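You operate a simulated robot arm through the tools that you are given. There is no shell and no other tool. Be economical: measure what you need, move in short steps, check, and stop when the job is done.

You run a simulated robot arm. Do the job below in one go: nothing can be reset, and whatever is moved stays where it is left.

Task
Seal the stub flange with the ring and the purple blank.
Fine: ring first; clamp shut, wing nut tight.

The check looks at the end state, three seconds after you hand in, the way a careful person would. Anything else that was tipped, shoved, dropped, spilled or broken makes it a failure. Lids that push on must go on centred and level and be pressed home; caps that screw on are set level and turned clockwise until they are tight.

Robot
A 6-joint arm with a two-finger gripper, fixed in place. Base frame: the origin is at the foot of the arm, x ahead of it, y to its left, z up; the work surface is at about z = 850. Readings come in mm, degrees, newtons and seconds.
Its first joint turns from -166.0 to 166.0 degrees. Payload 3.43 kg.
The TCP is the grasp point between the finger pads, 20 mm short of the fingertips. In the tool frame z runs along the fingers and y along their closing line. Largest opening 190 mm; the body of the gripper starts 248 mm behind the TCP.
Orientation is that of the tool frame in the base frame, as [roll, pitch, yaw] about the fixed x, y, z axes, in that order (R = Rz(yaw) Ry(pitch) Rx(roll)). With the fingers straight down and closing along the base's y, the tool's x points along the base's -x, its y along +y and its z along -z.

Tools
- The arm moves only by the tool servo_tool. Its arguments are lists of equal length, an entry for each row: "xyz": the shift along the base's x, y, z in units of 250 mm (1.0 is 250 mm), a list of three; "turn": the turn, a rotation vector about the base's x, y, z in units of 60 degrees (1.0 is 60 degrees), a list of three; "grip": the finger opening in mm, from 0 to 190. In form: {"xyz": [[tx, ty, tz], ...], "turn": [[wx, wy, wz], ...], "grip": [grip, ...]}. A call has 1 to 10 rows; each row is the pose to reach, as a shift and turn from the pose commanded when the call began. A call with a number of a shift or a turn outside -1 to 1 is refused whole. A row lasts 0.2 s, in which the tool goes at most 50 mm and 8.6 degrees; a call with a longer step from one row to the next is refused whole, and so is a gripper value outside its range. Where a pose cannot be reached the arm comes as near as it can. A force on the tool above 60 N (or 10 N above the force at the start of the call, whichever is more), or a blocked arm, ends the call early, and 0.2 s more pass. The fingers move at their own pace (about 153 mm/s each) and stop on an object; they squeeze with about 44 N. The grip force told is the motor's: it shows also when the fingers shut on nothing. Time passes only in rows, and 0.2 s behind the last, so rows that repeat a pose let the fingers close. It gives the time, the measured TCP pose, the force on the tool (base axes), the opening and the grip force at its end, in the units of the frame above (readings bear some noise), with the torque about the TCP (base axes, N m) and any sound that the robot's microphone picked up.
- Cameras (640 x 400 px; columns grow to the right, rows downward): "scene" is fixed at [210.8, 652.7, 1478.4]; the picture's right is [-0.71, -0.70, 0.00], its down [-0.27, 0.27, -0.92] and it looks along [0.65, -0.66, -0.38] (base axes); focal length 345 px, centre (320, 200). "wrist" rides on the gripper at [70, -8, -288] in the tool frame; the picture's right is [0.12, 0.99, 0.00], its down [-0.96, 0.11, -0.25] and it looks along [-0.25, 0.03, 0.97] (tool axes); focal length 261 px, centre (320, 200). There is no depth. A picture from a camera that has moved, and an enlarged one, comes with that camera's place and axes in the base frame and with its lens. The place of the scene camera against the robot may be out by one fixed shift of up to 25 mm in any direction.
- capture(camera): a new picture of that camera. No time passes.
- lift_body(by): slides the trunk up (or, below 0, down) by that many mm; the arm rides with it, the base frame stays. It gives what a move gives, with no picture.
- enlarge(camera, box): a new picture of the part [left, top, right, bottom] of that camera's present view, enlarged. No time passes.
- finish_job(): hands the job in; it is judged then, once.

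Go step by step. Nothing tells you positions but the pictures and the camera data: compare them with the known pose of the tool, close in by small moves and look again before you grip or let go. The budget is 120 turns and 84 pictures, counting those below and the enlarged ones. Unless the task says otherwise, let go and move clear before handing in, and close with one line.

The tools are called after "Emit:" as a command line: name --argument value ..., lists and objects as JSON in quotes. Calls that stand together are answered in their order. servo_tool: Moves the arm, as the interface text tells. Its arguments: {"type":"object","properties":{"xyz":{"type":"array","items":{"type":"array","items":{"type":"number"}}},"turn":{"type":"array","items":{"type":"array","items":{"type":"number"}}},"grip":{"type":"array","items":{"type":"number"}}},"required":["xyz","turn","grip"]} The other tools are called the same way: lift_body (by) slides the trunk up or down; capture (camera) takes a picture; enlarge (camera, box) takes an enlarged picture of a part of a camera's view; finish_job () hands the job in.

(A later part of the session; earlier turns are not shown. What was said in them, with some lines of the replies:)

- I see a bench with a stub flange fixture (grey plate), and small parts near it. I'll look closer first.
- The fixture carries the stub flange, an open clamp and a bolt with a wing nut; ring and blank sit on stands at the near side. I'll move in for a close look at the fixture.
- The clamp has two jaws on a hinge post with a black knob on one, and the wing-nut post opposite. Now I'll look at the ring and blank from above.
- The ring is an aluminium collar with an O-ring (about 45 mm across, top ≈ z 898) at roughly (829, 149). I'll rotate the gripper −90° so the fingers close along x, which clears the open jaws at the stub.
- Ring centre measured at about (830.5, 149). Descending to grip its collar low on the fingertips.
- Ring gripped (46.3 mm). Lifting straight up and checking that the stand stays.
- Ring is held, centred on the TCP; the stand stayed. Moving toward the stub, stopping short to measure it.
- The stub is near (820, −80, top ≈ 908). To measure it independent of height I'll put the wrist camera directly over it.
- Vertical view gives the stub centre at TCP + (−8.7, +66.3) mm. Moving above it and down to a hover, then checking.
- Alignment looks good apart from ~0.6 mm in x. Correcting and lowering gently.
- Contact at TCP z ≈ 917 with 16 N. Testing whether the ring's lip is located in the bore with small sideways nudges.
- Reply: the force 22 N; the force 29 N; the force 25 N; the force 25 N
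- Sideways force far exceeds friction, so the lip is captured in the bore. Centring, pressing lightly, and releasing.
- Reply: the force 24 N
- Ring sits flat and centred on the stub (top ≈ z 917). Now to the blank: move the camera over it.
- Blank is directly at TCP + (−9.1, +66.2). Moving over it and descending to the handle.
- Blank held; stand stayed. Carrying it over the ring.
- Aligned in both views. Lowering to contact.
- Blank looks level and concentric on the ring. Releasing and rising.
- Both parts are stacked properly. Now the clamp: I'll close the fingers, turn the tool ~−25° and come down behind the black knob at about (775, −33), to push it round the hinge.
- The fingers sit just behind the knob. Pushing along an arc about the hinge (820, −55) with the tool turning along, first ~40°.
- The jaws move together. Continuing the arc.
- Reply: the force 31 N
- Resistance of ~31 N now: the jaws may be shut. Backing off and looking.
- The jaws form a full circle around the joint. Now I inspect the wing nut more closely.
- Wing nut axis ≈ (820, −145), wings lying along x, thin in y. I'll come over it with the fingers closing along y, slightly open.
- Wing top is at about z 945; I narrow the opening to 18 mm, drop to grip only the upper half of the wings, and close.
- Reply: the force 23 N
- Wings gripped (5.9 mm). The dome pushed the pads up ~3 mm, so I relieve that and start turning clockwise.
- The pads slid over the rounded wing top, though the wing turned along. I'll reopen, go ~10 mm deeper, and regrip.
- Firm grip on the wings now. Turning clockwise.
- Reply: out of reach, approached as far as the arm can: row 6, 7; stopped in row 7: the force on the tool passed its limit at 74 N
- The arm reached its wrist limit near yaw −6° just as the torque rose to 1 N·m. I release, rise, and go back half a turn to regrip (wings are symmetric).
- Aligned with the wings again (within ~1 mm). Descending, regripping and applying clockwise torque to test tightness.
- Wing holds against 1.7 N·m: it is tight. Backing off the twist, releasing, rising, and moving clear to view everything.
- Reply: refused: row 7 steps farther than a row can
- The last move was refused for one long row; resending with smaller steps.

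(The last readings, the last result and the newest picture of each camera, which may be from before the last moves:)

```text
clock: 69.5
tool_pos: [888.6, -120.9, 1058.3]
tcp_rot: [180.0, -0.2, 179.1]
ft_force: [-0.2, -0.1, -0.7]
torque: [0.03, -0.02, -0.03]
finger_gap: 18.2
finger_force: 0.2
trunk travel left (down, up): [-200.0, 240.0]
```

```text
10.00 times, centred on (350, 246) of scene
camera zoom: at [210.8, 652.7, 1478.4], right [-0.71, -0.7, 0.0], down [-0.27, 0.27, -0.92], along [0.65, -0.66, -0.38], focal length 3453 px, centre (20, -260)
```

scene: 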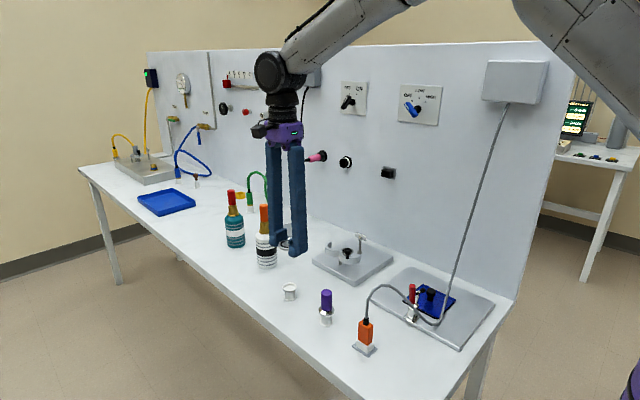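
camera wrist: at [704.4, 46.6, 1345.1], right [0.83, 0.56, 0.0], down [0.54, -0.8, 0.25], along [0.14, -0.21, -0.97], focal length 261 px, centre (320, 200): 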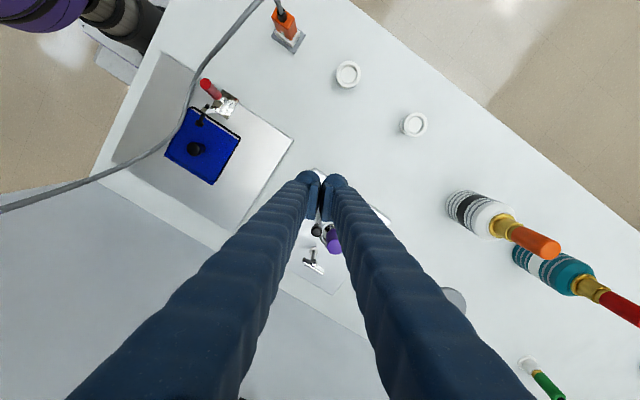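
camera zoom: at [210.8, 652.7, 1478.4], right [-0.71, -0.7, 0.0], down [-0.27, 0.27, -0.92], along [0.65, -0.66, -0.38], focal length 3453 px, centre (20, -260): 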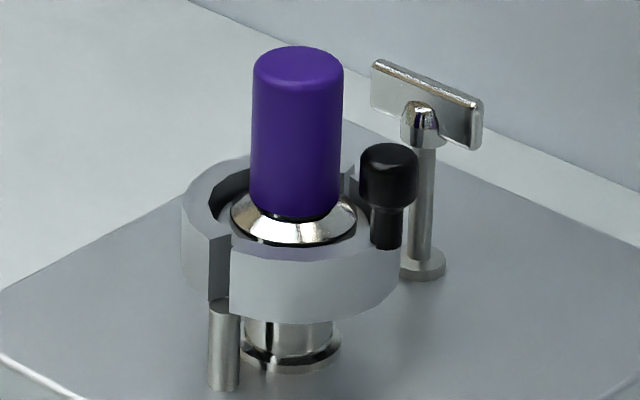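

The nut stayed put and both jaws are symmetric and concentric. To be certain the clamp is fully shut, I'll give the knob one more firm check push.

Emit:
servo_tool --xyz '[[-0.11, 0.06, 0], [-0.22, 0.12, 0], [-0.33, 0.18, 0], [-0.45, 0.23, 0], [-0.58, 0.288, 0], [-0.58, 0.288, -0.15], [-0.58, 0.288, -0.3], [-0.58, 0.288, -0.452], [-0.58, 0.288, -0.452]]' --turn '[[0, 0, -0.127], [0, 0, -0.254], [0, 0, -0.381], [0, 0, -0.508], [0, 0, -0.633], [0, 0, -0.633], [0, 0, -0.633], [0, 0, -0.633], [0, 0, -0.633]]' --grip '[0, 0, 0, 0, 0, 0, 0, 0, 0]'

Emit:
servo_tool --xyz '[[0.03, -0.05, 0], [0.05, -0.083, 0], [0.06, -0.1, 0], [0.07, -0.108, 0], [0.08, -0.116, 0], [0.09, -0.124, 0], [0.09, -0.124, 0]]' --turn '[[0, 0, 0], [0, 0, 0], [0, 0, 0], [0, 0, 0], [0, 0, 0], [0, 0, 0], [0, 0, 0]]' --grip '[0, 0, 0, 0, 0, 0, 0]'

```text
clock: 71.5
tool_pos: [744.7, -49.8, 945.0]
tcp_rot: [179.9, -0.2, 141.3]
ft_force: [0.1, 0.5, 0.2]
torque: [0.0, 0.03, 0.02]
finger_gap: 0.0
finger_force: 34.0
trunk travel left (down, up): [-200.0, 240.0]
```

```text
clock: 72.7
tool_pos: [756.1, -71.1, 942.1]
tcp_rot: [-179.7, -1.1, 141.3]
ft_force: [-10.3, 6.1, -5.1]
torque: [0.14, 0.07, 0.1]
finger_gap: 0.1
finger_force: 34.6
trunk travel left (down, up): [-200.0, 240.0]
stopped in row 5: the force on the tool passed its limit at 64 N (the readings are from after the stop); the commanded pose is now the measured one
```

It holds at the same place under 64 N, so the clamp is at its stop. Backing away and taking a last look.

Emit:
servo_tool --xyz '[[-0.04, 0.07, 0], [-0.06, 0.1, 0.08], [-0.06, 0.15, 0.25], [-0.06, 0.2, 0.4], [-0.1, 0.3, 0.5], [-0.15, 0.42, 0.55], [-0.2, 0.54, 0.6], [-0.2, 0.54, 0.6]]' --turn '[[0, 0, 0], [0, 0, 0], [0, 0, 0], [0, 0, 0], [0, 0, 0], [0, 0, 0], [0, 0, 0], [0, 0, 0]]' --grip '[0, 0, 0, 0, 0, 0, 0, 0]'

Emit:
capture --camera "scene"

Emit:
enlarge --camera "scene" --box '[310, 220, 390, 280]'

```text
clock: 74.5
tool_pos: [708.2, 62.1, 1092.4]
tcp_rot: [-179.9, -0.9, 141.2]
ft_force: [0.0, 0.3, 0.6]
torque: [-0.05, -0.01, 0.01]
finger_gap: 0.0
finger_force: 34.4
trunk travel left (down, up): [-200.0, 240.0]
```

```text
9 pictures are left
```

scene: 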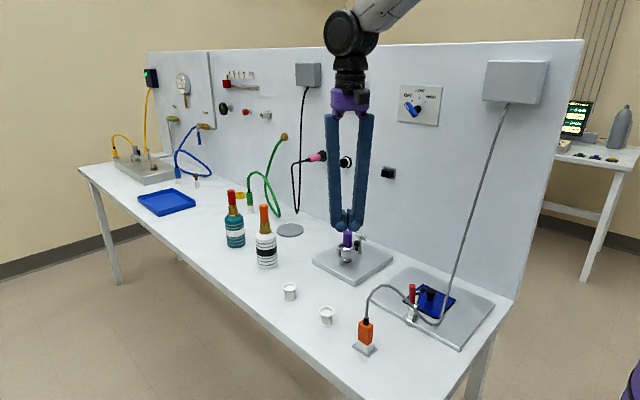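

```text
6.67 times, centred on (350, 250) of scene
camera zoom: at [210.8, 652.7, 1478.4], right [-0.71, -0.7, 0.0], down [-0.27, 0.27, -0.92], along [0.65, -0.66, -0.38], focal length 2302 px, centre (120, -133)
```

zoom: 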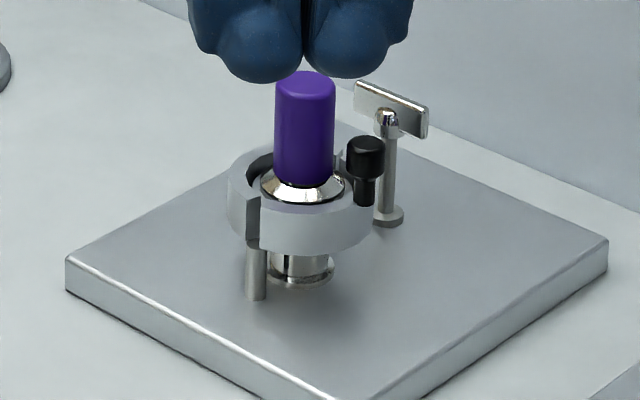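

Ring, blank, clamp and wing nut are all in place, nothing else has moved, and the arm is clear. Handing in.

Emit:
finish_job

```text
The job is handed in.
```

The stub flange is sealed: the ring went on first and the purple blank sits on top of it. The clamp is shut against its stop, and the wing nut did not move under 1.7 N·m of clockwise torque.
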